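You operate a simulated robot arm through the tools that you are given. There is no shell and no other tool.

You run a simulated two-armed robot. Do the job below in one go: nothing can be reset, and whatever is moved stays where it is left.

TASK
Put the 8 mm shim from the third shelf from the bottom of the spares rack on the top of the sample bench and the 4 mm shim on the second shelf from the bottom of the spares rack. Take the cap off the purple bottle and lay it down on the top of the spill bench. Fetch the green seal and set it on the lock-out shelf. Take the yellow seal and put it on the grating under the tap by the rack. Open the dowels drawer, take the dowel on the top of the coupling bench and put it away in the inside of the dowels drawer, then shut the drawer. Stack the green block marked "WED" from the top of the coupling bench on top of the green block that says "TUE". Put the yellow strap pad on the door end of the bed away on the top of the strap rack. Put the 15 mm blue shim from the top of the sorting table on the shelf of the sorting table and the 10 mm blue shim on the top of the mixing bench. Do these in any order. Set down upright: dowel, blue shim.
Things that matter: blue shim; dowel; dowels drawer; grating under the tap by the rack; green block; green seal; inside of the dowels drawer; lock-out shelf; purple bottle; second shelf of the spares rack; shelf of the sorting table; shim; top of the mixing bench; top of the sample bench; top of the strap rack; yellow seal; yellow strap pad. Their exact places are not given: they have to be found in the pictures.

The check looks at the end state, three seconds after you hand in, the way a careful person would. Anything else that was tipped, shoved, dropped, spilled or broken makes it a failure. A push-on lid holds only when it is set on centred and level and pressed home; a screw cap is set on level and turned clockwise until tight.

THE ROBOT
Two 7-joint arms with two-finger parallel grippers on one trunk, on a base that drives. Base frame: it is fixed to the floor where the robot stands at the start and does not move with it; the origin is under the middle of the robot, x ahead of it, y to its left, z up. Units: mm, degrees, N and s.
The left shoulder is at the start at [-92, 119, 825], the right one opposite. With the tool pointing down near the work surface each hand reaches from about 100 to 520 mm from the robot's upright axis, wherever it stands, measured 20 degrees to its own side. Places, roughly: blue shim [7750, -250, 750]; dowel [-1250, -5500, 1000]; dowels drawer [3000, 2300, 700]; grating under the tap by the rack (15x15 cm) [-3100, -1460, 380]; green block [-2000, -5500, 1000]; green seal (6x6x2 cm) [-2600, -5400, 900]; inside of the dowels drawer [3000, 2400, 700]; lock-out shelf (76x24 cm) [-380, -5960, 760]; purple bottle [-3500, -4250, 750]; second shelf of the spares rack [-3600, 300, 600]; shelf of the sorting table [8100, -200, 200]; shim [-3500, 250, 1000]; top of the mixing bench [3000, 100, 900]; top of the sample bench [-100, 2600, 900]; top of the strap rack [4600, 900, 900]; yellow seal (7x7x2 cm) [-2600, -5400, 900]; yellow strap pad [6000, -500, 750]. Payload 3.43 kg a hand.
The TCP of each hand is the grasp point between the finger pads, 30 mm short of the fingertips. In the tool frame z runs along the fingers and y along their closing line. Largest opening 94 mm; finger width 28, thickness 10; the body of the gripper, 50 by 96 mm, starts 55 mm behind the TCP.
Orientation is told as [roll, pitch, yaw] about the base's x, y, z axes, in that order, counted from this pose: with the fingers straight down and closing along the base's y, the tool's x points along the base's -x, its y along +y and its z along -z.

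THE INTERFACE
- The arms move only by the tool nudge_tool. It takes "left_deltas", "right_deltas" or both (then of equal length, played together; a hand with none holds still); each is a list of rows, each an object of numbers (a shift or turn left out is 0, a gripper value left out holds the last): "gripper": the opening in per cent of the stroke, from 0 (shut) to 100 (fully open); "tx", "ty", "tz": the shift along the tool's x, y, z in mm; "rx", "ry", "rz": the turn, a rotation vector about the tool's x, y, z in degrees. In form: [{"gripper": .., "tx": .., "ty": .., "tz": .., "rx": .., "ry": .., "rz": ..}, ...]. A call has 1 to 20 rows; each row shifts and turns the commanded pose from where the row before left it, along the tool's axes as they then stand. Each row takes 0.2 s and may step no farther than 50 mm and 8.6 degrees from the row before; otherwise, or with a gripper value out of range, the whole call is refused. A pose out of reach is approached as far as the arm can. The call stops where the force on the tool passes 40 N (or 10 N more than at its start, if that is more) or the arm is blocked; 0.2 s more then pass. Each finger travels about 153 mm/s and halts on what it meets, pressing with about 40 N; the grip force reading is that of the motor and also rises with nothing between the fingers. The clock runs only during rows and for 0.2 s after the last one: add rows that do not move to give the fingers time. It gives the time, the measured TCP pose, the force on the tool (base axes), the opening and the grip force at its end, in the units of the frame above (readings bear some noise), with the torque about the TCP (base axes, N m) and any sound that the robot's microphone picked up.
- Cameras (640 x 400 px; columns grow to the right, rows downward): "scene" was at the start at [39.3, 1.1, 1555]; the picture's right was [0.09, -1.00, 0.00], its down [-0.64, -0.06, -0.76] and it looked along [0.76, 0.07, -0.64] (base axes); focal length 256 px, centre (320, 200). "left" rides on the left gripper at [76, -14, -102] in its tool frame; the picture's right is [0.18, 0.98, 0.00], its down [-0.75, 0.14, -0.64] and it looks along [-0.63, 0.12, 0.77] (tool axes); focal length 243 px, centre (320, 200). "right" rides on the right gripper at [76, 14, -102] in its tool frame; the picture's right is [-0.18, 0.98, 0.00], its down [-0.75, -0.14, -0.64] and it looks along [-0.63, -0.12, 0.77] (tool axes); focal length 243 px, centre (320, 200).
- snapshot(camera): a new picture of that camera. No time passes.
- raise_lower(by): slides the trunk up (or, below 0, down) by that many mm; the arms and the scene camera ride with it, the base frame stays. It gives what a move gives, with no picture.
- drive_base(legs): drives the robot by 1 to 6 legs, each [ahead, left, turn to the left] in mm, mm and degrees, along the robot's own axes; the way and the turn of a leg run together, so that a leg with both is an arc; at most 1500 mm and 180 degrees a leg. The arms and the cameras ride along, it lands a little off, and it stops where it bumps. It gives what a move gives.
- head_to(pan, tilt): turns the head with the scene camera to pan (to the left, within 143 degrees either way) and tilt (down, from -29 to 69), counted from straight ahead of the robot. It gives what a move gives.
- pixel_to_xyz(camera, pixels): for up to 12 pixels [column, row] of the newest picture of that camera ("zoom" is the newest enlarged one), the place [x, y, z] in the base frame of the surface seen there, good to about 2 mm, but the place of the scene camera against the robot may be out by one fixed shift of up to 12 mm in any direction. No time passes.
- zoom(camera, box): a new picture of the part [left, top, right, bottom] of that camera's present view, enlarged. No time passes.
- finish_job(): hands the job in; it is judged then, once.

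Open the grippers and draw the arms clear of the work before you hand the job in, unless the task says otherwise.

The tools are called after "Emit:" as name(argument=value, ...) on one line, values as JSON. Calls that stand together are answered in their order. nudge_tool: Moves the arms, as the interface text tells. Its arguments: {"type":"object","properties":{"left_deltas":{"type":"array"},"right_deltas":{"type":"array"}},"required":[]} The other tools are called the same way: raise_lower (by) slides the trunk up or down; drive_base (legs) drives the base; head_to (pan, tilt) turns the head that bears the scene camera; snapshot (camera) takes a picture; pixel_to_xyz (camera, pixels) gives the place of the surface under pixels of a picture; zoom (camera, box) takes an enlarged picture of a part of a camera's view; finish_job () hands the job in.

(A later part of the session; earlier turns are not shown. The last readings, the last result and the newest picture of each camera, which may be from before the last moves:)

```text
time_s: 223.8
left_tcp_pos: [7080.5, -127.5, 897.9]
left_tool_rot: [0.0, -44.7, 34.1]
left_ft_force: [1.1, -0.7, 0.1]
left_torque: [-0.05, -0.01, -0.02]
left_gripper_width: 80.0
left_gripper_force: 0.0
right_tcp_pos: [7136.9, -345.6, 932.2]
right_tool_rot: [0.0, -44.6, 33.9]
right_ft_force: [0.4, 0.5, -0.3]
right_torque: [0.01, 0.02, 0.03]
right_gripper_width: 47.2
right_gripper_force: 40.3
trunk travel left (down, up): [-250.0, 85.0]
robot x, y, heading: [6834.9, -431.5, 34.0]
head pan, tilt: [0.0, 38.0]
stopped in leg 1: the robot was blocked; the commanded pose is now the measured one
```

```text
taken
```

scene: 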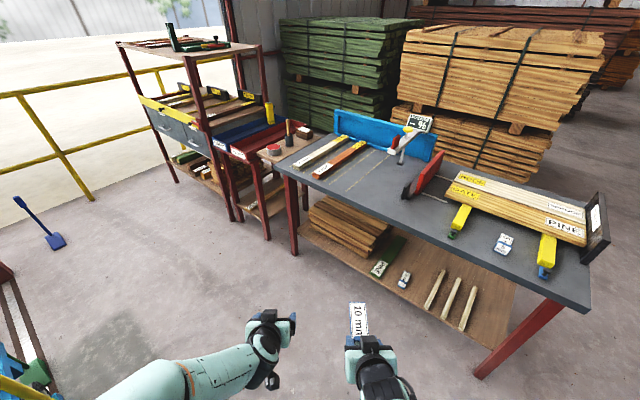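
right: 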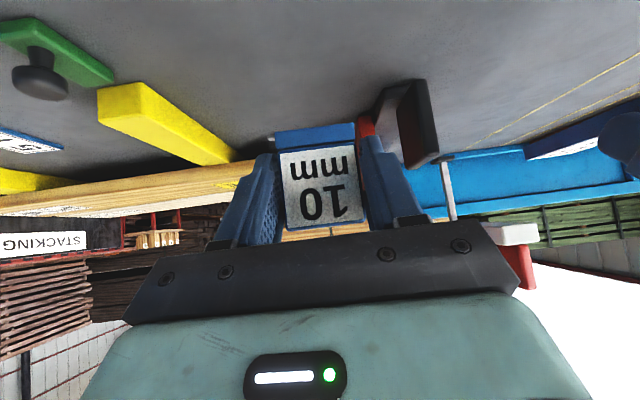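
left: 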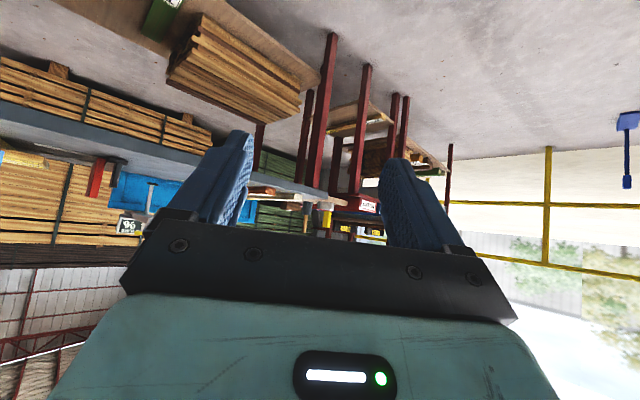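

Blocked at 34°. I look to the left to see what was touched.

Emit:
head_to(pan=90, tilt=45)

Emit:
snapshot(camera="scene")

Emit:
head_to(pan=130, tilt=45)

Emit:
snapshot(camera="scene")

```text
time_s: 225.4
left_tcp_pos: [7078.8, -129.0, 900.6]
left_tool_rot: [0.1, -44.6, 34.1]
left_ft_force: [0.0, 0.1, -0.1]
left_torque: [0.0, -0.01, -0.01]
left_gripper_width: 79.8
left_gripper_force: 0.1
right_tcp_pos: [7136.9, -347.4, 932.0]
right_tool_rot: [0.1, -44.5, 34.0]
right_ft_force: [0.3, 0.7, -0.7]
right_torque: [-0.05, -0.01, 0.0]
right_gripper_width: 47.3
right_gripper_force: 39.6
trunk travel left (down, up): [-250.0, 85.0]
robot x, y, heading: [6832.8, -437.1, 34.0]
head pan, tilt: [90.0, 45.0]
```

```text
taken
```

scene: 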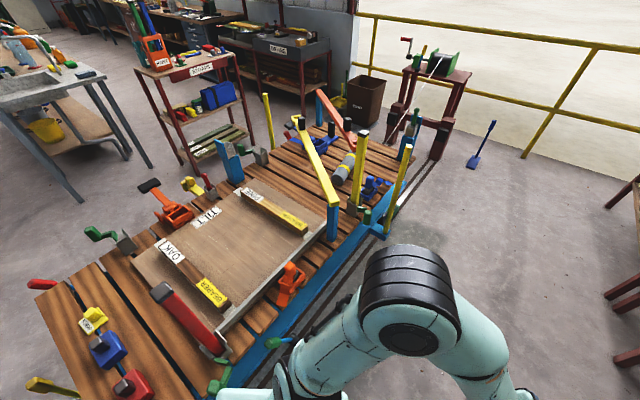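

```text
time_s: 226.5
left_tcp_pos: [7079.2, -130.4, 899.5]
left_tool_rot: [0.3, -44.6, 34.1]
left_ft_force: [0.7, -0.1, 0.0]
left_torque: [0.0, 0.02, 0.01]
left_gripper_width: 79.7
left_gripper_force: 0.0
right_tcp_pos: [7136.6, -346.6, 932.5]
right_tool_rot: [0.2, -44.7, 34.0]
right_ft_force: [-1.3, -0.7, -1.3]
right_torque: [0.01, 0.05, 0.03]
right_gripper_width: 47.4
right_gripper_force: 39.9
trunk travel left (down, up): [-250.0, 85.0]
robot x, y, heading: [6831.4, -431.7, 34.0]
head pan, tilt: [130.0, 45.0]
```

```text
taken
```

scene: 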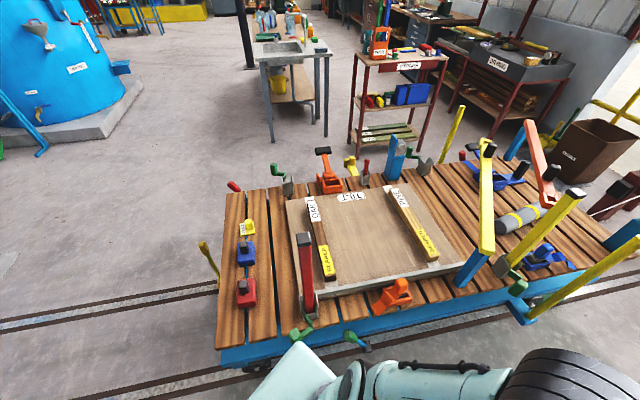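

The elbow or base may be near the bed's green/blue handles (300,335). I look down behind the robot to see.

Emit:
head_to(pan=140, tilt=69)

Emit:
snapshot(camera="scene")

Emit:
head_to(pan=70, tilt=69)

Emit:
snapshot(camera="scene")

```text
time_s: 227.4
left_tcp_pos: [7077.9, -129.2, 898.9]
left_tool_rot: [0.2, -44.6, 34.1]
left_ft_force: [0.5, -0.1, 0.9]
left_torque: [0.0, 0.01, 0.01]
left_gripper_width: 79.9
left_gripper_force: 0.1
right_tcp_pos: [7136.5, -348.5, 931.6]
right_tool_rot: [0.2, -44.6, 34.0]
right_ft_force: [-0.5, 0.1, -1.4]
right_torque: [-0.01, 0.03, -0.02]
right_gripper_width: 47.3
right_gripper_force: 40.2
trunk travel left (down, up): [-250.0, 85.0]
robot x, y, heading: [6834.0, -432.1, 34.2]
head pan, tilt: [140.0, 68.8]
```

```text
taken
```

scene: 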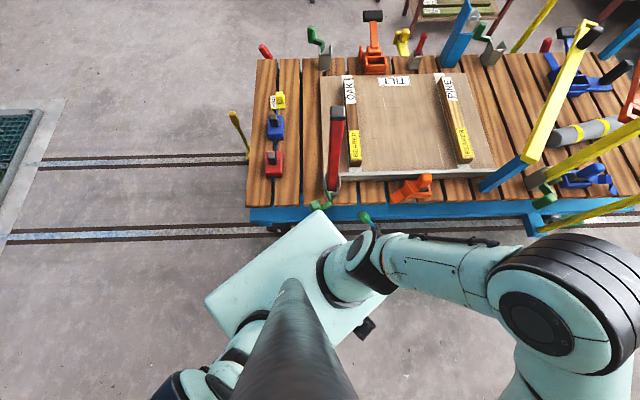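

```text
time_s: 228.8
left_tcp_pos: [7078.9, -129.8, 897.7]
left_tool_rot: [0.2, -44.5, 34.1]
left_ft_force: [-0.7, -0.2, -0.4]
left_torque: [0.01, -0.01, 0.0]
left_gripper_width: 80.0
left_gripper_force: 0.1
right_tcp_pos: [7137.5, -347.0, 932.4]
right_tool_rot: [0.2, -44.6, 34.0]
right_ft_force: [-0.4, -0.2, -1.1]
right_torque: [-0.05, 0.06, -0.01]
right_gripper_width: 47.7
right_gripper_force: 39.5
trunk travel left (down, up): [-250.0, 85.0]
robot x, y, heading: [6833.1, -431.6, 34.1]
head pan, tilt: [70.0, 68.8]
```

```text
taken
```

scene: 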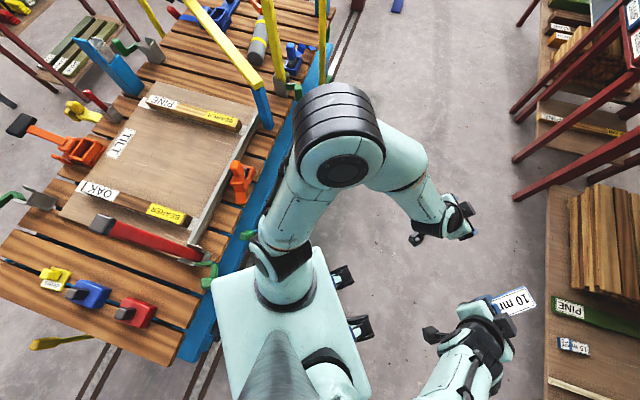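

The robot's torso corner stands at the bed's side handle (208,272), so I turn back, move clear to y ≈ -1300 first, and only then turn left.

Emit:
drive_base(legs=[[0, 0, -34], [60, 0, 0], [0, -900, 0], [0, 0, 90], [0, 780, 0]])

Emit:
head_to(pan=0, tilt=38)

Emit:
snapshot(camera="scene")

Emit:
snapshot(camera="left")

```text
time_s: 249.8
left_tcp_pos: [6008.7, -977.5, 901.1]
left_tool_rot: [0.0, -44.9, 91.5]
left_ft_force: [-0.2, 1.0, 1.2]
left_torque: [-0.02, -0.02, 0.01]
left_gripper_width: 79.8
left_gripper_force: 0.0
right_tcp_pos: [6221.9, -1046.6, 934.4]
right_tool_rot: [0.1, -44.9, 91.4]
right_ft_force: [0.3, -0.2, 0.0]
right_torque: [-0.03, 0.01, 0.0]
right_gripper_width: 47.4
right_gripper_force: 39.7
trunk travel left (down, up): [-250.0, 85.0]
robot x, y, heading: [6132.9, -1343.9, 91.4]
head pan, tilt: [70.0, 68.8]
```

```text
time_s: 251.2
left_tcp_pos: [6008.0, -978.5, 900.6]
left_tool_rot: [0.0, -44.9, 91.5]
left_ft_force: [-0.8, 0.5, 0.1]
left_torque: [0.02, 0.0, -0.03]
left_gripper_width: 79.7
left_gripper_force: 0.0
right_tcp_pos: [6222.1, -1046.5, 934.4]
right_tool_rot: [0.0, -44.9, 91.3]
right_ft_force: [-0.3, 0.2, -0.9]
right_torque: [-0.04, 0.01, -0.04]
right_gripper_width: 47.2
right_gripper_force: 40.1
trunk travel left (down, up): [-250.0, 85.0]
robot x, y, heading: [6134.7, -1343.5, 91.5]
head pan, tilt: [0.0, 38.0]
```

```text
taken
```

scene: 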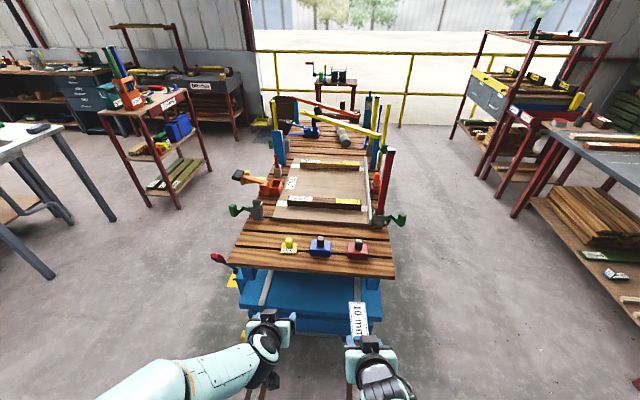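

```text
taken
```

left: 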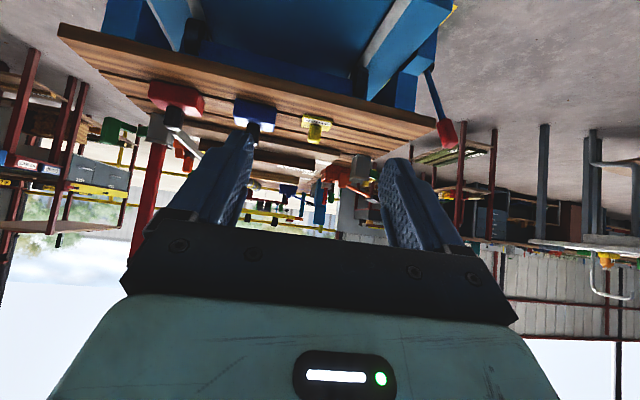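

The yellow pad is at (289,245) on the bed deck; the chassis below comes nearer. I measure both.

Emit:
zoom(camera="scene", box=[265, 225, 325, 265])

Emit:
pixel_to_xyz(camera="zoom", pixels=[[250, 130], [250, 160], [170, 270], [330, 275], [250, 250], [180, 200], [330, 200], [250, 290]])

Emit:
pixel_to_xyz(camera="left", pixels=[[315, 121], [300, 119], [333, 123], [317, 138], [316, 127], [308, 130], [322, 130], [300, 95], [250, 60], [420, 80]])

Emit:
pixel_to_xyz(camera="scene", pixels=[[310, 312], [250, 335], [280, 270], [390, 275], [310, 285]])

```text
10.00 times, centred on (295, 245) of scene
```

zoom: 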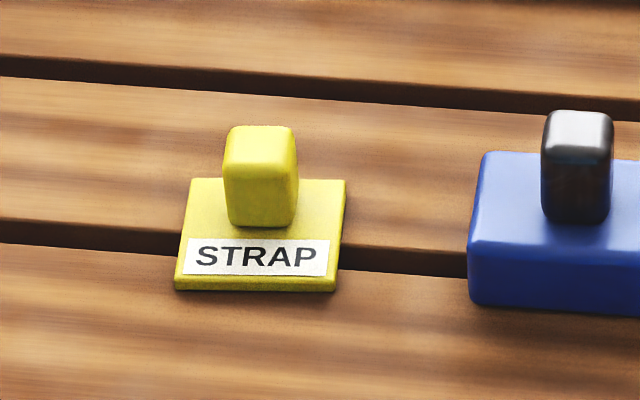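

```text
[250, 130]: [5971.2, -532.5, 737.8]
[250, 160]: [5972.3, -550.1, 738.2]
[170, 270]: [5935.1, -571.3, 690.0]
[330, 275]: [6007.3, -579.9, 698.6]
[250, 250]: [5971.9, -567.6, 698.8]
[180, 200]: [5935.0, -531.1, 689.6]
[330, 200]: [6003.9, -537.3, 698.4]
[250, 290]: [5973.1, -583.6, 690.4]
```

```text
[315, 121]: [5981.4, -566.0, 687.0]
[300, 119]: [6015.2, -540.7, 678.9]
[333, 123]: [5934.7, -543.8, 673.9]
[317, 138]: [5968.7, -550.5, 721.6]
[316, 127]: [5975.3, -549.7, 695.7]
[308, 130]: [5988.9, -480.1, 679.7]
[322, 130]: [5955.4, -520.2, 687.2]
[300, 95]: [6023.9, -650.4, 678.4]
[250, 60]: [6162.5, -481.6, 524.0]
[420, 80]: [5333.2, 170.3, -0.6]
```

```text
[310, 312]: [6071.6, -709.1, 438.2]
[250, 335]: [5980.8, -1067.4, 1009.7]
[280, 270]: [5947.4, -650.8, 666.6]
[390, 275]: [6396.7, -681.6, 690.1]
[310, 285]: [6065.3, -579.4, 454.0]
```

The pad: block about 32 mm wide at (5970,-538), z 688–728, plate on deck z ≈ 679; chassis front y ≈ -709. I drive closer and line the left hand up.

Emit:
drive_base(legs=[[0, 0, -1.4], [245, 45, 0]])

Emit:
nudge_tool(left_deltas=[{"tx": 10, "tz": 30}, {"tx": 10, "tz": 30}, {"tx": 5, "tz": 30}, {}])

Emit:
snapshot(camera="left")

```text
time_s: 253.4
left_tcp_pos: [5972.4, -726.6, 901.5]
left_tool_rot: [0.1, -44.9, 90.1]
left_ft_force: [0.4, 0.4, -0.5]
left_torque: [-0.01, 0.01, 0.01]
left_gripper_width: 79.6
left_gripper_force: 0.1
right_tcp_pos: [6185.2, -801.9, 933.7]
right_tool_rot: [0.0, -44.9, 90.0]
right_ft_force: [-1.1, 0.3, 0.4]
right_torque: [-0.03, 0.01, 0.04]
right_gripper_width: 47.2
right_gripper_force: 40.3
trunk travel left (down, up): [-250.0, 85.0]
robot x, y, heading: [6086.6, -1097.5, 90.1]
head pan, tilt: [0.0, 38.0]
```

```text
time_s: 254.4
left_tcp_pos: [5972.9, -680.0, 818.2]
left_tool_rot: [0.0, -45.0, 90.1]
left_ft_force: [-0.7, 0.4, 0.4]
left_torque: [0.01, -0.01, 0.01]
left_gripper_width: 80.2
left_gripper_force: 0.1
right_tcp_pos: [6184.6, -801.8, 934.2]
right_tool_rot: [0.0, -44.9, 90.0]
right_ft_force: [0.2, -0.2, 0.2]
right_torque: [-0.04, 0.0, 0.01]
right_gripper_width: 47.2
right_gripper_force: 40.4
trunk travel left (down, up): [-250.0, 85.0]
robot x, y, heading: [6090.4, -1096.0, 90.1]
head pan, tilt: [0.0, 38.0]
```

```text
taken
```

left: 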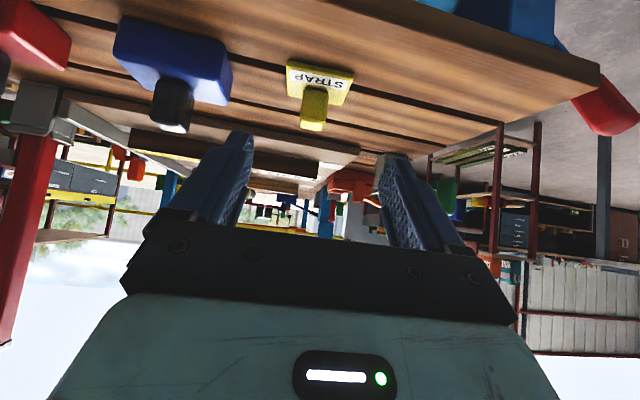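

Emit:
zoom(camera="left", box=[270, 45, 370, 145])

Emit:
pixel_to_xyz(camera="left", pixels=[[305, 105], [322, 107], [313, 125], [303, 120], [325, 124], [314, 100], [313, 90], [289, 72], [350, 80], [320, 65], [360, 60], [180, 60]])

```text
4.00 times, centred on (320, 95) of left
```

zoom: 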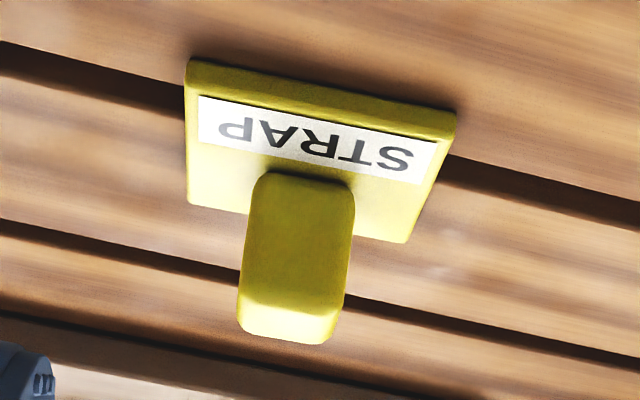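

```text
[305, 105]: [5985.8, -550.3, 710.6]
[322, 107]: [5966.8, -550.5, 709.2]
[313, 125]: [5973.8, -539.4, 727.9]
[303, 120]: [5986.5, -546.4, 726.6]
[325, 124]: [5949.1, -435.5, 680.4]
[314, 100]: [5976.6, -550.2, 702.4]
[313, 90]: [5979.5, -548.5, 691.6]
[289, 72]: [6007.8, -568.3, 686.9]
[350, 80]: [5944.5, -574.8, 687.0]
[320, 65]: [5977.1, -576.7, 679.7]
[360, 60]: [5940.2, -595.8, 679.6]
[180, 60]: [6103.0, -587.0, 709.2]
```

Block spans x 5961–5989, front y -550, top z 728. I go to pre-grasp and then in, and close.

Emit:
nudge_tool(left_deltas=[{"tx": -10.3, "ty": -0.7, "tz": 39, "gripper": 75}, {"tx": -10.3, "ty": -0.7, "tz": 39}, {"tx": -10.4, "ty": -0.6, "tz": 38.8}, {}, {"tz": 17}, {"tz": 17}, {"tz": 16}, {}])

Emit:
snapshot(camera="left")

```text
time_s: 256.2
left_tcp_pos: [5974.0, -541.4, 722.8]
left_tool_rot: [-0.1, -44.9, 90.1]
left_ft_force: [0.3, -0.1, 0.6]
left_torque: [-0.02, -0.02, -0.02]
left_gripper_width: 70.2
left_gripper_force: 0.0
right_tcp_pos: [6184.3, -802.7, 934.2]
right_tool_rot: [0.0, -44.8, 90.0]
right_ft_force: [-0.3, 0.3, -1.6]
right_torque: [-0.02, 0.01, -0.01]
right_gripper_width: 46.9
right_gripper_force: 39.9
trunk travel left (down, up): [-250.0, 85.0]
robot x, y, heading: [6086.1, -1097.9, 90.1]
head pan, tilt: [0.0, 38.0]
```

```text
taken
```

left: 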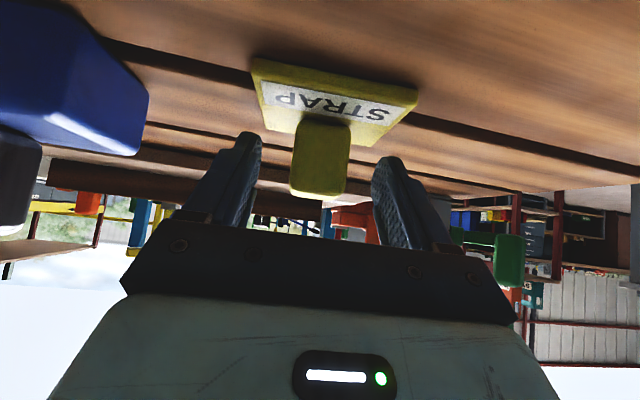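

The block is centred between the fingers. I close and lift 80 mm.

Emit:
nudge_tool(left_deltas=[{"gripper": 5}, {"gripper": 5}, {"gripper": 5}, {}, {"tx": -14.1, "tz": -14.1}, {"tx": -14.1, "tz": -14.1}, {"tx": -14.1, "tz": -14.1}, {"tx": -14.1, "tz": -14.1}, {}])

Emit:
snapshot(camera="left")

Emit:
snapshot(camera="scene")

```text
time_s: 258.2
left_tcp_pos: [5973.4, -540.5, 803.9]
left_tool_rot: [0.0, -44.9, 90.1]
left_ft_force: [-0.7, 0.4, -0.9]
left_torque: [-0.03, -0.04, 0.04]
left_gripper_width: 33.3
left_gripper_force: 39.9
right_tcp_pos: [6186.6, -802.5, 934.1]
right_tool_rot: [0.0, -44.9, 90.0]
right_ft_force: [0.5, -0.4, -1.8]
right_torque: [-0.05, 0.01, 0.0]
right_gripper_width: 47.2
right_gripper_force: 39.9
trunk travel left (down, up): [-250.0, 85.0]
robot x, y, heading: [6089.5, -1098.3, 89.9]
head pan, tilt: [0.0, 38.0]
```

```text
taken
```

left: 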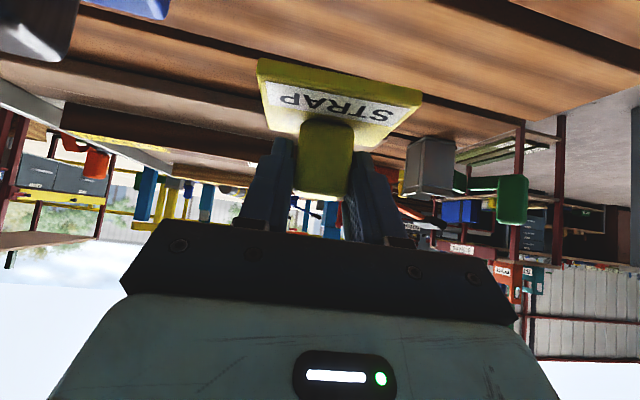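

```text
taken
```

scene: 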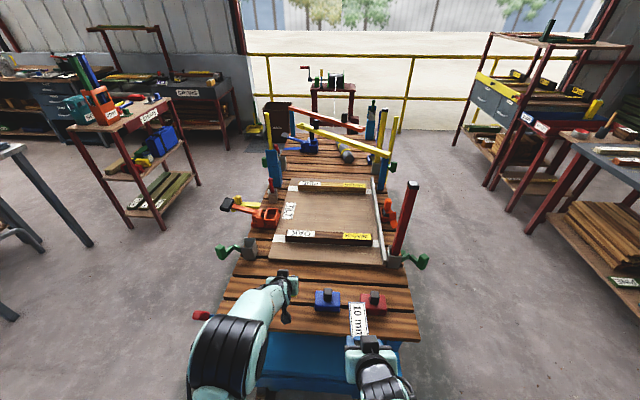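

The pad is held (33 mm). I lift and retract the left hand, then drive back, over to x ≈ 5200 and north through the corridor.

Emit:
nudge_tool(left_deltas=[{"tx": -1, "tz": -39.4}, {"tx": -1, "tz": -39.4}, {"tx": -1, "tz": -39.4}, {"tx": -1, "tz": -39.4}, {"tx": -1, "tz": -39.4}, {"tx": -1, "tz": -39.4}, {"tx": -1, "tz": -39.4}, {}])

Emit:
drive_base(legs=[[-350, 0, 0], [0, 885, 0]])

Emit:
snapshot(camera="scene")

```text
time_s: 260.0
left_tcp_pos: [5975.0, -732.3, 1005.8]
left_tool_rot: [0.1, -44.9, 90.1]
left_ft_force: [-0.6, 0.8, -0.6]
left_torque: [0.02, 0.01, 0.01]
left_gripper_width: 32.9
left_gripper_force: 39.9
right_tcp_pos: [6184.7, -800.8, 933.6]
right_tool_rot: [0.0, -44.9, 89.9]
right_ft_force: [0.2, 1.6, -0.8]
right_torque: [-0.05, 0.03, 0.0]
right_gripper_width: 47.2
right_gripper_force: 39.5
trunk travel left (down, up): [-250.0, 85.0]
robot x, y, heading: [6087.9, -1098.0, 89.9]
head pan, tilt: [0.0, 38.0]
```

```text
time_s: 270.1
left_tcp_pos: [5080.7, -1078.4, 1005.3]
left_tool_rot: [0.0, -44.9, 89.8]
left_ft_force: [-0.4, 0.1, -0.2]
left_torque: [-0.01, -0.01, 0.02]
left_gripper_width: 33.0
left_gripper_force: 40.0
right_tcp_pos: [5289.3, -1149.1, 934.2]
right_tool_rot: [-0.1, -44.9, 89.7]
right_ft_force: [0.1, -0.2, -1.0]
right_torque: [-0.01, -0.01, 0.02]
right_gripper_width: 47.2
right_gripper_force: 39.7
trunk travel left (down, up): [-250.0, 85.0]
robot x, y, heading: [5188.0, -1446.4, 89.9]
head pan, tilt: [0.0, 38.0]
```

```text
taken
```

scene: 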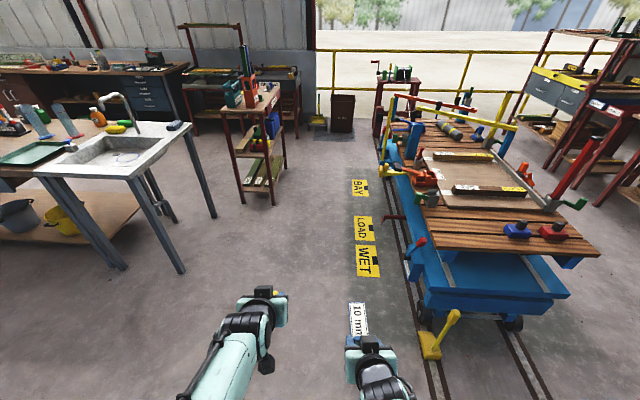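

The corridor ahead is clear between rack (265,130) and bed (400,200). I drive north in two stages.

Emit:
drive_base(legs=[[1450, 0, 0]])

Emit:
snapshot(camera="scene")

```text
time_s: 277.2
left_tcp_pos: [5100.1, 364.9, 1005.6]
left_tool_rot: [0.0, -44.9, 89.0]
left_ft_force: [0.5, -0.9, 0.4]
left_torque: [0.0, 0.04, 0.01]
left_gripper_width: 32.9
left_gripper_force: 39.9
right_tcp_pos: [5309.0, 290.9, 934.4]
right_tool_rot: [0.0, -44.9, 89.1]
right_ft_force: [-0.5, -0.7, -1.0]
right_torque: [-0.03, 0.02, 0.0]
right_gripper_width: 47.4
right_gripper_force: 39.6
trunk travel left (down, up): [-250.0, 85.0]
robot x, y, heading: [5204.5, 0.5, 89.0]
head pan, tilt: [0.0, 38.0]
```

```text
taken
```

scene: 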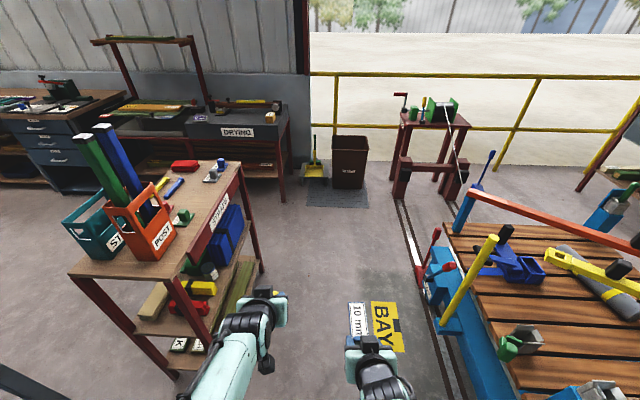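

I measure the drying bench's front edge and the rack top from here.

Emit:
pixel_to_xyz(camera="scene", pixels=[[250, 142], [285, 205], [290, 140], [200, 125], [240, 165], [178, 278], [72, 272], [192, 162], [215, 185], [205, 215], [340, 190], [150, 130]])

Emit:
zoom(camera="scene", box=[60, 120, 260, 290])

```text
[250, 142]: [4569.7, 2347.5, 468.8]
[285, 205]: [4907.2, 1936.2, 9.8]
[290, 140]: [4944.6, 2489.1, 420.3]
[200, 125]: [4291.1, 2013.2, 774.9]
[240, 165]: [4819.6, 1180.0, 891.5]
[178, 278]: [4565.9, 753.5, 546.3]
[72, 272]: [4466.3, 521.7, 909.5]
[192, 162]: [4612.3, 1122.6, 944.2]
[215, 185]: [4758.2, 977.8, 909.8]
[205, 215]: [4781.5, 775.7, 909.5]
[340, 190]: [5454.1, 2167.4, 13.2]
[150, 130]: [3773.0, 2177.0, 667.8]
```

```text
2.35 times, centred on (160, 205) of scene
```

zoom: 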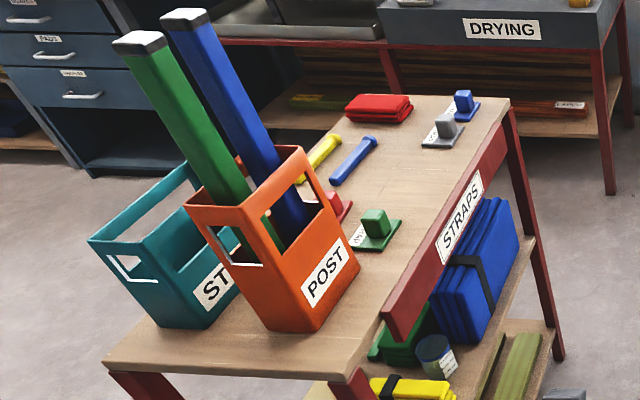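

Rack top is z ≈ 900 (true), free around (4735, 985). I'll approach from its +y end: raise the right hand, continue to y ≈ 1450, turn to face -y.

Emit:
nudge_tool(right_deltas=[{"tx": -28, "tz": -28}, {"tx": -28, "tz": -28}, {"tx": -28, "tz": -28}, {}])

Emit:
drive_base(legs=[[0, 0, 1], [1450, 0, 0], [0, 0, 180]])

Emit:
snapshot(camera="scene")

```text
time_s: 278.2
left_tcp_pos: [5100.5, 364.0, 1005.0]
left_tool_rot: [0.0, -44.8, 89.1]
left_ft_force: [0.2, -0.8, -1.2]
left_torque: [-0.02, 0.03, 0.02]
left_gripper_width: 33.4
left_gripper_force: 39.8
right_tcp_pos: [5308.6, 291.3, 1052.1]
right_tool_rot: [0.1, -44.9, 89.1]
right_ft_force: [-0.7, 0.4, -0.6]
right_torque: [-0.02, 0.02, -0.01]
right_gripper_width: 47.4
right_gripper_force: 40.2
trunk travel left (down, up): [-250.0, 85.0]
robot x, y, heading: [5206.0, 0.7, 89.1]
head pan, tilt: [0.0, 38.0]
```

```text
time_s: 293.2
left_tcp_pos: [5343.0, 1078.7, 1004.9]
left_tool_rot: [0.1, -45.0, -87.9]
left_ft_force: [-0.8, 0.0, -1.0]
left_torque: [0.04, 0.03, -0.05]
left_gripper_width: 32.7
left_gripper_force: 39.5
right_tcp_pos: [5130.5, 1140.9, 1052.1]
right_tool_rot: [-0.1, -44.8, -88.0]
right_ft_force: [-0.3, 0.1, -0.8]
right_torque: [0.02, 0.0, -0.01]
right_gripper_width: 47.4
right_gripper_force: 40.0
trunk travel left (down, up): [-250.0, 85.0]
robot x, y, heading: [5218.2, 1440.8, -88.1]
head pan, tilt: [0.0, 38.0]
```

```text
taken
```

scene: 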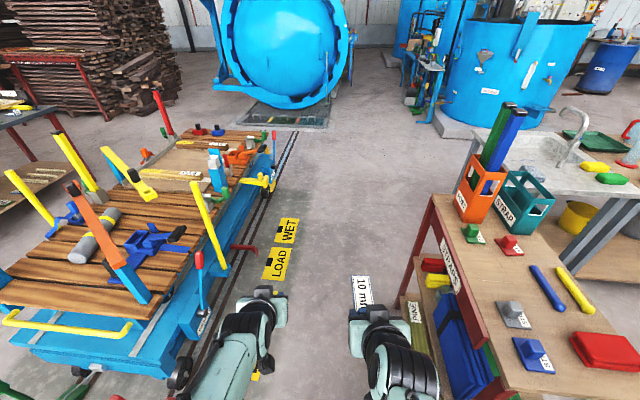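

I straighten the heading, back 130 mm and slide right 590 mm to face the rack's +y end.

Emit:
drive_base(legs=[[0, 0, -1.9], [-130, 0, 0], [0, -590, 0]])

Emit:
snapshot(camera="scene")

Emit:
snapshot(camera="left")

```text
time_s: 300.2
left_tcp_pos: [4734.1, 1205.1, 1003.9]
left_tool_rot: [-0.1, -45.0, -89.6]
left_ft_force: [0.7, 0.5, -1.2]
left_torque: [0.01, -0.03, 0.01]
left_gripper_width: 29.2
left_gripper_force: 39.8
right_tcp_pos: [4524.6, 1273.8, 1049.9]
right_tool_rot: [-0.1, -44.9, -89.6]
right_ft_force: [0.5, 0.4, -1.1]
right_torque: [0.05, 0.01, -0.01]
right_gripper_width: 47.5
right_gripper_force: 40.0
trunk travel left (down, up): [-250.0, 85.0]
robot x, y, heading: [4619.3, 1569.8, -90.0]
head pan, tilt: [0.0, 38.0]
```

```text
taken
```

scene: 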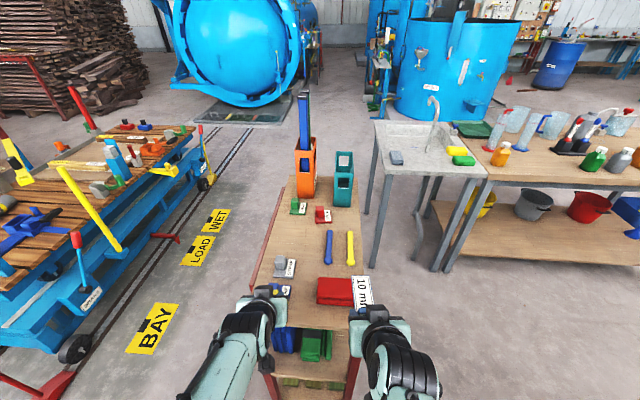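

```text
taken
```

left: 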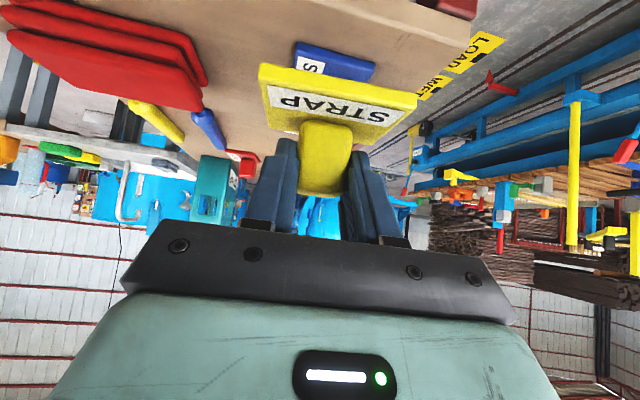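

The rack top free area is around scene (300,238). I measure it and the neighbouring items.

Emit:
pixel_to_xyz(camera="scene", pixels=[[300, 238], [285, 262], [290, 275], [298, 213], [322, 222], [327, 262], [316, 240], [275, 240], [280, 295], [322, 290], [300, 255], [310, 225]])

Emit:
zoom(camera="scene", box=[240, 180, 380, 310])

Emit:
zoom(camera="left", box=[240, 50, 440, 220])

```text
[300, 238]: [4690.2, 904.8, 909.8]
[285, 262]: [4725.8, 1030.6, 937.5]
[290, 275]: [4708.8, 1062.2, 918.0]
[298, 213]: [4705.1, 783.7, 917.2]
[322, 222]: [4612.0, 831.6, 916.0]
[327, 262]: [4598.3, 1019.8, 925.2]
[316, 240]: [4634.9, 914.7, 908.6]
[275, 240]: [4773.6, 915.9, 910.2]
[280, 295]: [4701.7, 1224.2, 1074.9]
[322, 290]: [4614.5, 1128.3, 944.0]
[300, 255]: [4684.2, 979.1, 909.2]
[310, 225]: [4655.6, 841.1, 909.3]
```

```text
3.08 times, centred on (310, 245) of scene
```

zoom: 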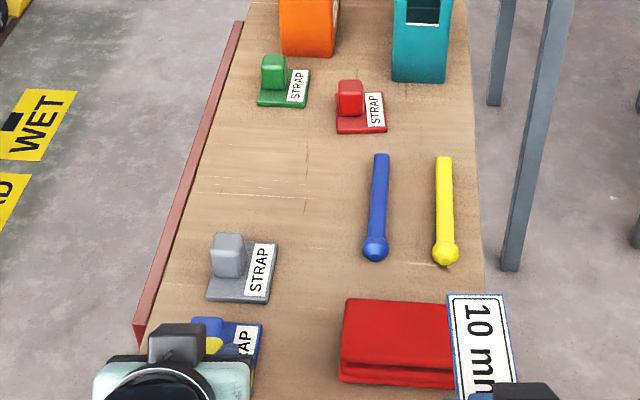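

```text
2.35 times, centred on (340, 135) of left
```

zoom: 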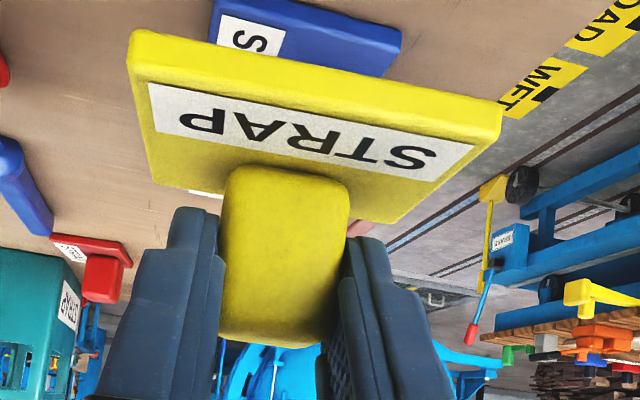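

The free patch centres on about (4716, 907). I drive 130 mm ahead and move the pad above it.

Emit:
drive_base(legs=[[130, 0, 0]])

Emit:
nudge_tool(left_deltas=[{"tx": -24, "ty": -4.5, "tz": 30}, {"tx": -24, "ty": -4.5, "tz": 30}, {"tx": -24, "ty": -4.5, "tz": 30}, {"tx": -24, "ty": -4.5, "tz": 30}, {}])

Emit:
snapshot(camera="left")

Emit:
snapshot(camera="scene")

```text
time_s: 301.3
left_tcp_pos: [4779.4, 1118.1, 1005.7]
left_tool_rot: [0.2, -45.0, -88.9]
left_ft_force: [-1.0, 0.3, -0.5]
left_torque: [0.0, -0.02, 0.0]
left_gripper_width: 29.1
left_gripper_force: 39.8
right_tcp_pos: [4568.9, 1182.0, 1050.2]
right_tool_rot: [0.3, -44.9, -89.2]
right_ft_force: [0.1, -0.5, -0.7]
right_torque: [0.02, -0.03, -0.01]
right_gripper_width: 47.5
right_gripper_force: 40.2
trunk travel left (down, up): [-250.0, 85.0]
robot x, y, heading: [4661.5, 1477.6, -88.9]
head pan, tilt: [0.0, 38.0]
stopped in leg 1: the robot was blocked; the commanded pose is now the measured one
```

```text
time_s: 302.5
left_tcp_pos: [4766.9, 965.3, 989.8]
left_tool_rot: [0.0, -44.9, -88.7]
left_ft_force: [-0.5, 0.4, 1.0]
left_torque: [-0.03, -0.01, -0.01]
left_gripper_width: 28.9
left_gripper_force: 40.2
right_tcp_pos: [4571.2, 1181.8, 1050.6]
right_tool_rot: [0.1, -44.9, -89.0]
right_ft_force: [0.3, -0.3, -0.7]
right_torque: [0.01, -0.02, -0.02]
right_gripper_width: 47.1
right_gripper_force: 39.8
trunk travel left (down, up): [-250.0, 85.0]
robot x, y, heading: [4664.1, 1482.4, -88.8]
head pan, tilt: [0.0, 38.0]
```

```text
taken
```

left: 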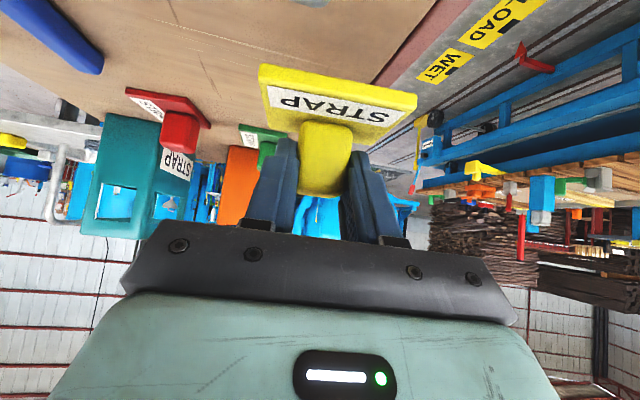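

```text
taken
```

scene: 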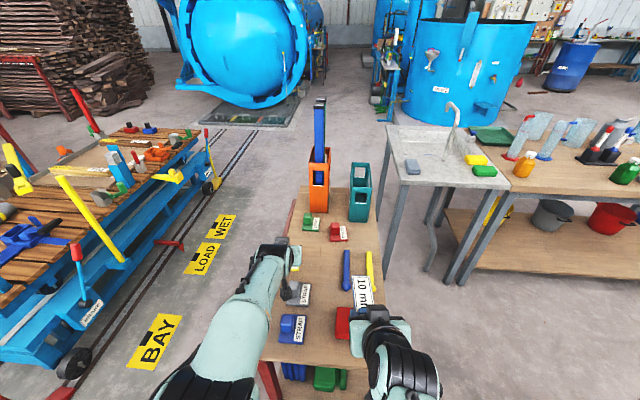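

The drive was blocked and the robot slid 42 mm sideways. I check whether the rack or its items moved.

Emit:
pixel_to_xyz(camera="scene", pixels=[[290, 325], [300, 290], [312, 222], [338, 232], [343, 325], [347, 268], [370, 265], [265, 362], [320, 350], [300, 200], [320, 205], [358, 210]])

Emit:
zoom(camera="scene", box=[240, 180, 420, 400])

```text
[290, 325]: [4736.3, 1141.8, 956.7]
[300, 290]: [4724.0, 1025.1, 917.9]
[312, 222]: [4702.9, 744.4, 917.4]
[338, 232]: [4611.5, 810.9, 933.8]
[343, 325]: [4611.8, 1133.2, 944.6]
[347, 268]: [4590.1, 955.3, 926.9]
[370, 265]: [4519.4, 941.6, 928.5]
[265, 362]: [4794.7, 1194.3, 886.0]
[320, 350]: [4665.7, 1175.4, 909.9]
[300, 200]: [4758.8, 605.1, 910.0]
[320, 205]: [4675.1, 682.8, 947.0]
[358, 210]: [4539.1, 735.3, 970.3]
```

```text
1.82 times, centred on (330, 290) of scene
```

zoom: 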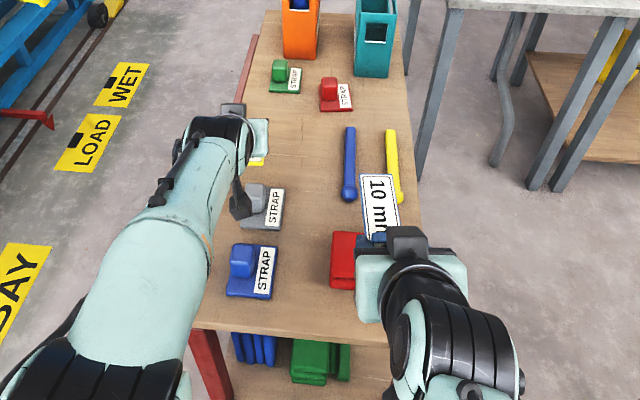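

Rack items are unmoved. I look around the robot's sides for what it touched.

Emit:
head_to(pan=-90, tilt=60)

Emit:
snapshot(camera="scene")

Emit:
head_to(pan=90, tilt=60)

Emit:
snapshot(camera="scene")

Emit:
head_to(pan=0, tilt=69)

Emit:
snapshot(camera="scene")

```text
time_s: 304.2
left_tcp_pos: [4768.2, 964.9, 989.1]
left_tool_rot: [0.0, -44.9, -88.8]
left_ft_force: [0.2, 1.1, -0.1]
left_torque: [-0.01, -0.01, 0.01]
left_gripper_width: 29.1
left_gripper_force: 39.4
right_tcp_pos: [4570.8, 1183.7, 1051.8]
right_tool_rot: [0.1, -44.9, -89.0]
right_ft_force: [0.3, -0.8, -0.5]
right_torque: [0.05, -0.01, 0.0]
right_gripper_width: 47.4
right_gripper_force: 40.0
trunk travel left (down, up): [-250.0, 85.0]
robot x, y, heading: [4665.3, 1478.6, -88.7]
head pan, tilt: [-90.0, 60.0]
```

```text
taken
```

scene: 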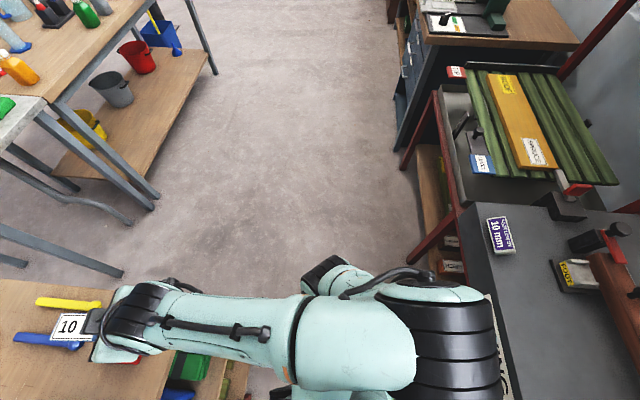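

```text
time_s: 306.9
left_tcp_pos: [4768.2, 964.9, 990.3]
left_tool_rot: [-0.1, -44.9, -88.7]
left_ft_force: [0.5, -0.1, 0.2]
left_torque: [-0.01, -0.01, 0.0]
left_gripper_width: 29.2
left_gripper_force: 40.1
right_tcp_pos: [4570.6, 1183.6, 1049.8]
right_tool_rot: [0.1, -44.9, -89.0]
right_ft_force: [-0.5, -1.2, -0.9]
right_torque: [0.0, -0.01, 0.0]
right_gripper_width: 47.3
right_gripper_force: 39.9
trunk travel left (down, up): [-250.0, 85.0]
robot x, y, heading: [4660.9, 1481.0, -88.9]
head pan, tilt: [90.0, 60.0]
```

```text
taken
```

scene: 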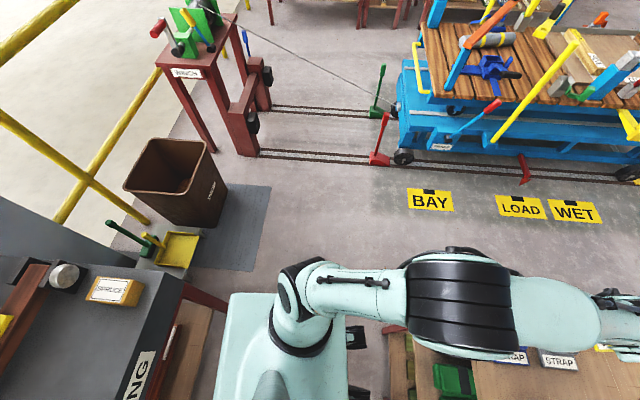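

```text
time_s: 308.5
left_tcp_pos: [4768.0, 966.1, 988.9]
left_tool_rot: [0.0, -44.9, -88.7]
left_ft_force: [0.3, -0.3, -1.0]
left_torque: [-0.02, 0.01, 0.0]
left_gripper_width: 29.0
left_gripper_force: 40.3
right_tcp_pos: [4571.0, 1182.7, 1051.7]
right_tool_rot: [0.2, -44.9, -89.1]
right_ft_force: [0.5, -0.4, -0.8]
right_torque: [0.02, -0.01, -0.02]
right_gripper_width: 47.3
right_gripper_force: 40.1
trunk travel left (down, up): [-250.0, 85.0]
robot x, y, heading: [4662.1, 1481.9, -88.7]
head pan, tilt: [0.0, 68.8]
```

```text
taken
```

scene: 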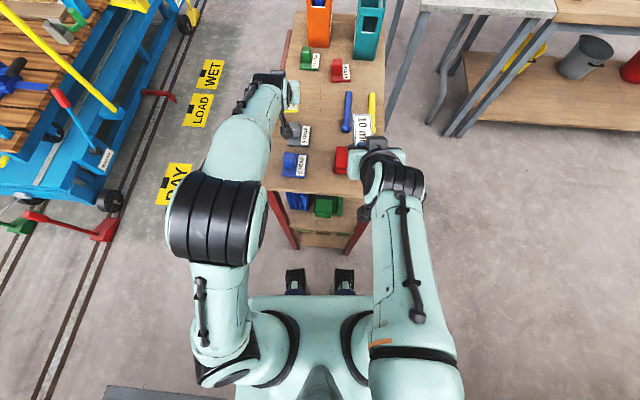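

The drying bench is just behind the torso; that explains the rub, and nothing has moved. I shift the right hand outward and bring the pad above (4672, 905), clear of the grey pad.

Emit:
nudge_tool(right_deltas=[{"ty": -27}, {"ty": -27}, {"ty": -27}, {}], left_deltas=[{"tx": -12, "ty": -30, "tz": 12}, {"tx": -12, "ty": -34, "tz": 12}, {"tx": -12, "ty": -34, "tz": 12}, {}])

Emit:
head_to(pan=0, tilt=55)

Emit:
snapshot(camera="scene")

Emit:
snapshot(camera="left")

```text
time_s: 309.5
left_tcp_pos: [4673.5, 912.6, 989.4]
left_tool_rot: [-0.1, -44.9, -88.8]
left_ft_force: [0.1, 0.3, -0.1]
left_torque: [-0.02, -0.03, -0.01]
left_gripper_width: 28.9
left_gripper_force: 39.7
right_tcp_pos: [4490.7, 1182.7, 1050.1]
right_tool_rot: [0.1, -44.9, -88.9]
right_ft_force: [0.0, 0.0, -1.4]
right_torque: [0.01, 0.0, 0.01]
right_gripper_width: 47.2
right_gripper_force: 40.2
trunk travel left (down, up): [-250.0, 85.0]
robot x, y, heading: [4659.9, 1479.7, -88.8]
head pan, tilt: [0.0, 68.8]
```

```text
time_s: 310.3
left_tcp_pos: [4673.0, 912.8, 989.1]
left_tool_rot: [0.0, -44.9, -88.6]
left_ft_force: [0.0, -1.0, -0.4]
left_torque: [0.0, 0.01, 0.0]
left_gripper_width: 29.0
left_gripper_force: 40.3
right_tcp_pos: [4491.2, 1182.6, 1050.6]
right_tool_rot: [0.1, -44.9, -89.0]
right_ft_force: [0.0, 0.0, -0.1]
right_torque: [0.02, 0.03, 0.02]
right_gripper_width: 47.5
right_gripper_force: 39.9
trunk travel left (down, up): [-250.0, 85.0]
robot x, y, heading: [4663.6, 1481.3, -88.9]
head pan, tilt: [0.0, 55.0]
```

```text
taken
```

scene: 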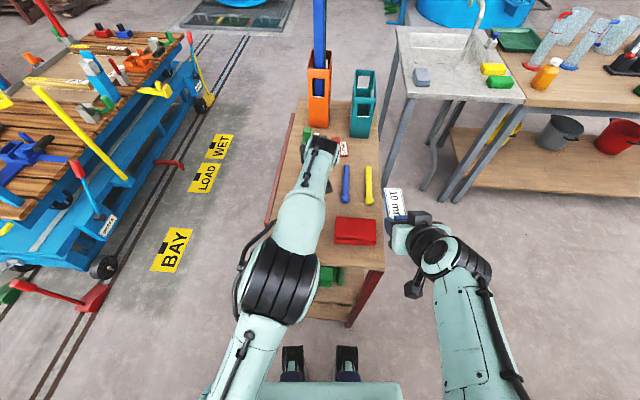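

```text
taken
```

left: 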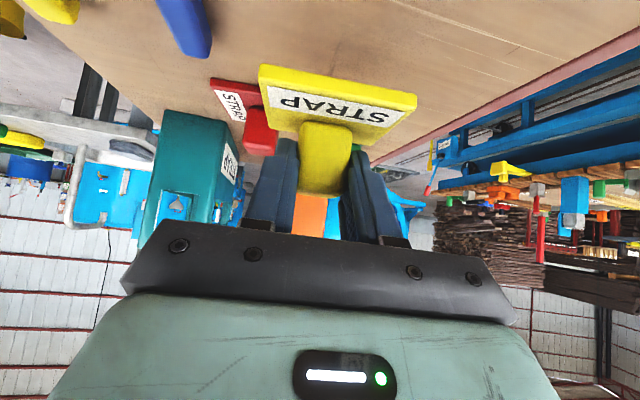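

I check whether the plate is level in the grip and measure the surface under it.

Emit:
pixel_to_xyz(camera="left", pixels=[[268, 90], [285, 110], [400, 108], [300, 90], [370, 112], [262, 70], [414, 97], [340, 40], [440, 60], [240, 60], [208, 55], [320, 140]])

```text
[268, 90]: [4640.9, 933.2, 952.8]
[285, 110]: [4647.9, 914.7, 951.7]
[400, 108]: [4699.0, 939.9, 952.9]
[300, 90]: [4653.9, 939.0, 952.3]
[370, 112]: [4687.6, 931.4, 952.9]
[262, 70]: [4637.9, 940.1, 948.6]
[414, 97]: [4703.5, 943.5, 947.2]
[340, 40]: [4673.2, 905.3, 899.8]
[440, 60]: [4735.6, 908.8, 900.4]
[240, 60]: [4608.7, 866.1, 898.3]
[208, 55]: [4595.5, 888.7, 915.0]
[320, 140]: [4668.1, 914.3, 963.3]
```

Plate is level, bottom ≈ 943.5; rack top 900. I lower 41 mm, then feel for contact.

Emit:
nudge_tool(left_deltas=[{"tx": 9.7, "tz": 9.7}, {"tx": 9.7, "tz": 9.7}, {"tx": 8.5, "tz": 8.5}, {}])

Emit:
nudge_tool(left_deltas=[{"tx": 0.8, "tz": 0.8}, {}])

Emit:
nudge_tool(left_deltas=[{"tx": 0.8, "tz": 0.8}, {}])

```text
time_s: 311.3
left_tcp_pos: [4673.4, 912.8, 948.3]
left_tool_rot: [0.0, -44.8, -88.8]
left_ft_force: [0.9, 0.6, -0.5]
left_torque: [-0.01, 0.03, 0.0]
left_gripper_width: 29.1
left_gripper_force: 40.3
right_tcp_pos: [4490.8, 1182.7, 1050.1]
right_tool_rot: [0.1, -44.9, -89.0]
right_ft_force: [-0.6, -0.2, -0.7]
right_torque: [0.03, 0.01, 0.0]
right_gripper_width: 47.1
right_gripper_force: 39.9
trunk travel left (down, up): [-250.0, 85.0]
robot x, y, heading: [4659.2, 1480.8, -88.8]
head pan, tilt: [0.0, 55.0]
```

```text
time_s: 311.9
left_tcp_pos: [4672.7, 913.4, 947.4]
left_tool_rot: [0.0, -44.8, -88.7]
left_ft_force: [-0.4, 0.1, 0.0]
left_torque: [0.0, 0.0, 0.01]
left_gripper_width: 29.0
left_gripper_force: 40.5
right_tcp_pos: [4490.3, 1183.0, 1050.6]
right_tool_rot: [0.1, -45.0, -88.9]
right_ft_force: [-0.9, 0.9, -1.5]
right_torque: [0.04, 0.03, 0.03]
right_gripper_width: 47.1
right_gripper_force: 40.6
trunk travel left (down, up): [-250.0, 85.0]
robot x, y, heading: [4661.1, 1479.2, -88.9]
head pan, tilt: [0.0, 55.0]
```

```text
time_s: 312.5
left_tcp_pos: [4672.4, 912.6, 945.9]
left_tool_rot: [0.0, -45.1, -88.8]
left_ft_force: [-0.5, 0.5, 0.7]
left_torque: [-0.01, 0.0, 0.04]
left_gripper_width: 29.0
left_gripper_force: 40.0
right_tcp_pos: [4489.9, 1182.2, 1050.9]
right_tool_rot: [0.0, -44.9, -88.9]
right_ft_force: [1.2, 0.7, -0.4]
right_torque: [0.01, -0.01, 0.0]
right_gripper_width: 47.4
right_gripper_force: 40.4
trunk travel left (down, up): [-250.0, 85.0]
robot x, y, heading: [4662.3, 1477.1, -88.7]
head pan, tilt: [0.0, 55.0]
```

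Emit:
nudge_tool(left_deltas=[{"tx": 0.6, "tz": 0.6}, {}])

Emit:
nudge_tool(left_deltas=[{"tx": 0.6, "tz": 0.6}, {}])

```text
time_s: 313.1
left_tcp_pos: [4670.6, 912.3, 945.3]
left_tool_rot: [0.0, -44.9, -88.7]
left_ft_force: [-0.5, -0.4, 0.2]
left_torque: [-0.04, -0.03, 0.01]
left_gripper_width: 29.1
left_gripper_force: 39.7
right_tcp_pos: [4490.2, 1183.0, 1050.6]
right_tool_rot: [0.1, -44.9, -89.0]
right_ft_force: [-1.2, 0.1, -1.0]
right_torque: [0.03, -0.02, 0.0]
right_gripper_width: 47.2
right_gripper_force: 40.5
trunk travel left (down, up): [-250.0, 85.0]
robot x, y, heading: [4664.9, 1479.9, -88.8]
head pan, tilt: [0.0, 55.0]
```

```text
time_s: 313.7
left_tcp_pos: [4672.0, 911.8, 945.1]
left_tool_rot: [0.0, -44.9, -88.6]
left_ft_force: [0.7, 0.0, 1.4]
left_torque: [-0.04, -0.07, 0.05]
left_gripper_width: 29.2
left_gripper_force: 40.2
right_tcp_pos: [4490.1, 1181.9, 1049.9]
right_tool_rot: [0.1, -44.9, -88.9]
right_ft_force: [-1.2, 0.1, -0.1]
right_torque: [0.02, 0.0, -0.04]
right_gripper_width: 47.2
right_gripper_force: 40.0
trunk travel left (down, up): [-250.0, 85.0]
robot x, y, heading: [4661.4, 1479.0, -88.9]
head pan, tilt: [0.0, 55.0]
```

Contact is just beginning; one more small step, then I open to 62 %.

Emit:
nudge_tool(left_deltas=[{"tx": 0.6, "tz": 0.6}, {}, {"gripper": 40}, {"gripper": 50}, {"gripper": 62}, {}])

Emit:
snapshot(camera="left")

```text
time_s: 315.1
left_tcp_pos: [4671.6, 911.2, 944.2]
left_tool_rot: [0.0, -45.1, -88.6]
left_ft_force: [-0.6, 0.2, -0.2]
left_torque: [-0.01, -0.01, 0.05]
left_gripper_width: 58.6
left_gripper_force: 0.1
right_tcp_pos: [4489.7, 1183.0, 1050.5]
right_tool_rot: [0.1, -45.0, -89.0]
right_ft_force: [0.4, -0.4, -0.6]
right_torque: [0.03, 0.03, 0.02]
right_gripper_width: 47.1
right_gripper_force: 40.2
trunk travel left (down, up): [-250.0, 85.0]
robot x, y, heading: [4663.8, 1477.0, -88.8]
head pan, tilt: [0.0, 55.0]
```

```text
taken
```

left: 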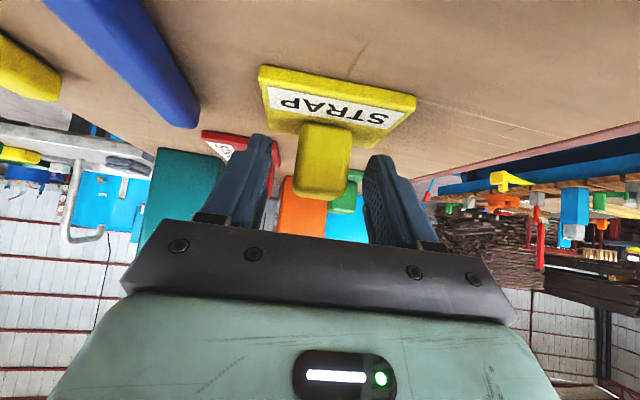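

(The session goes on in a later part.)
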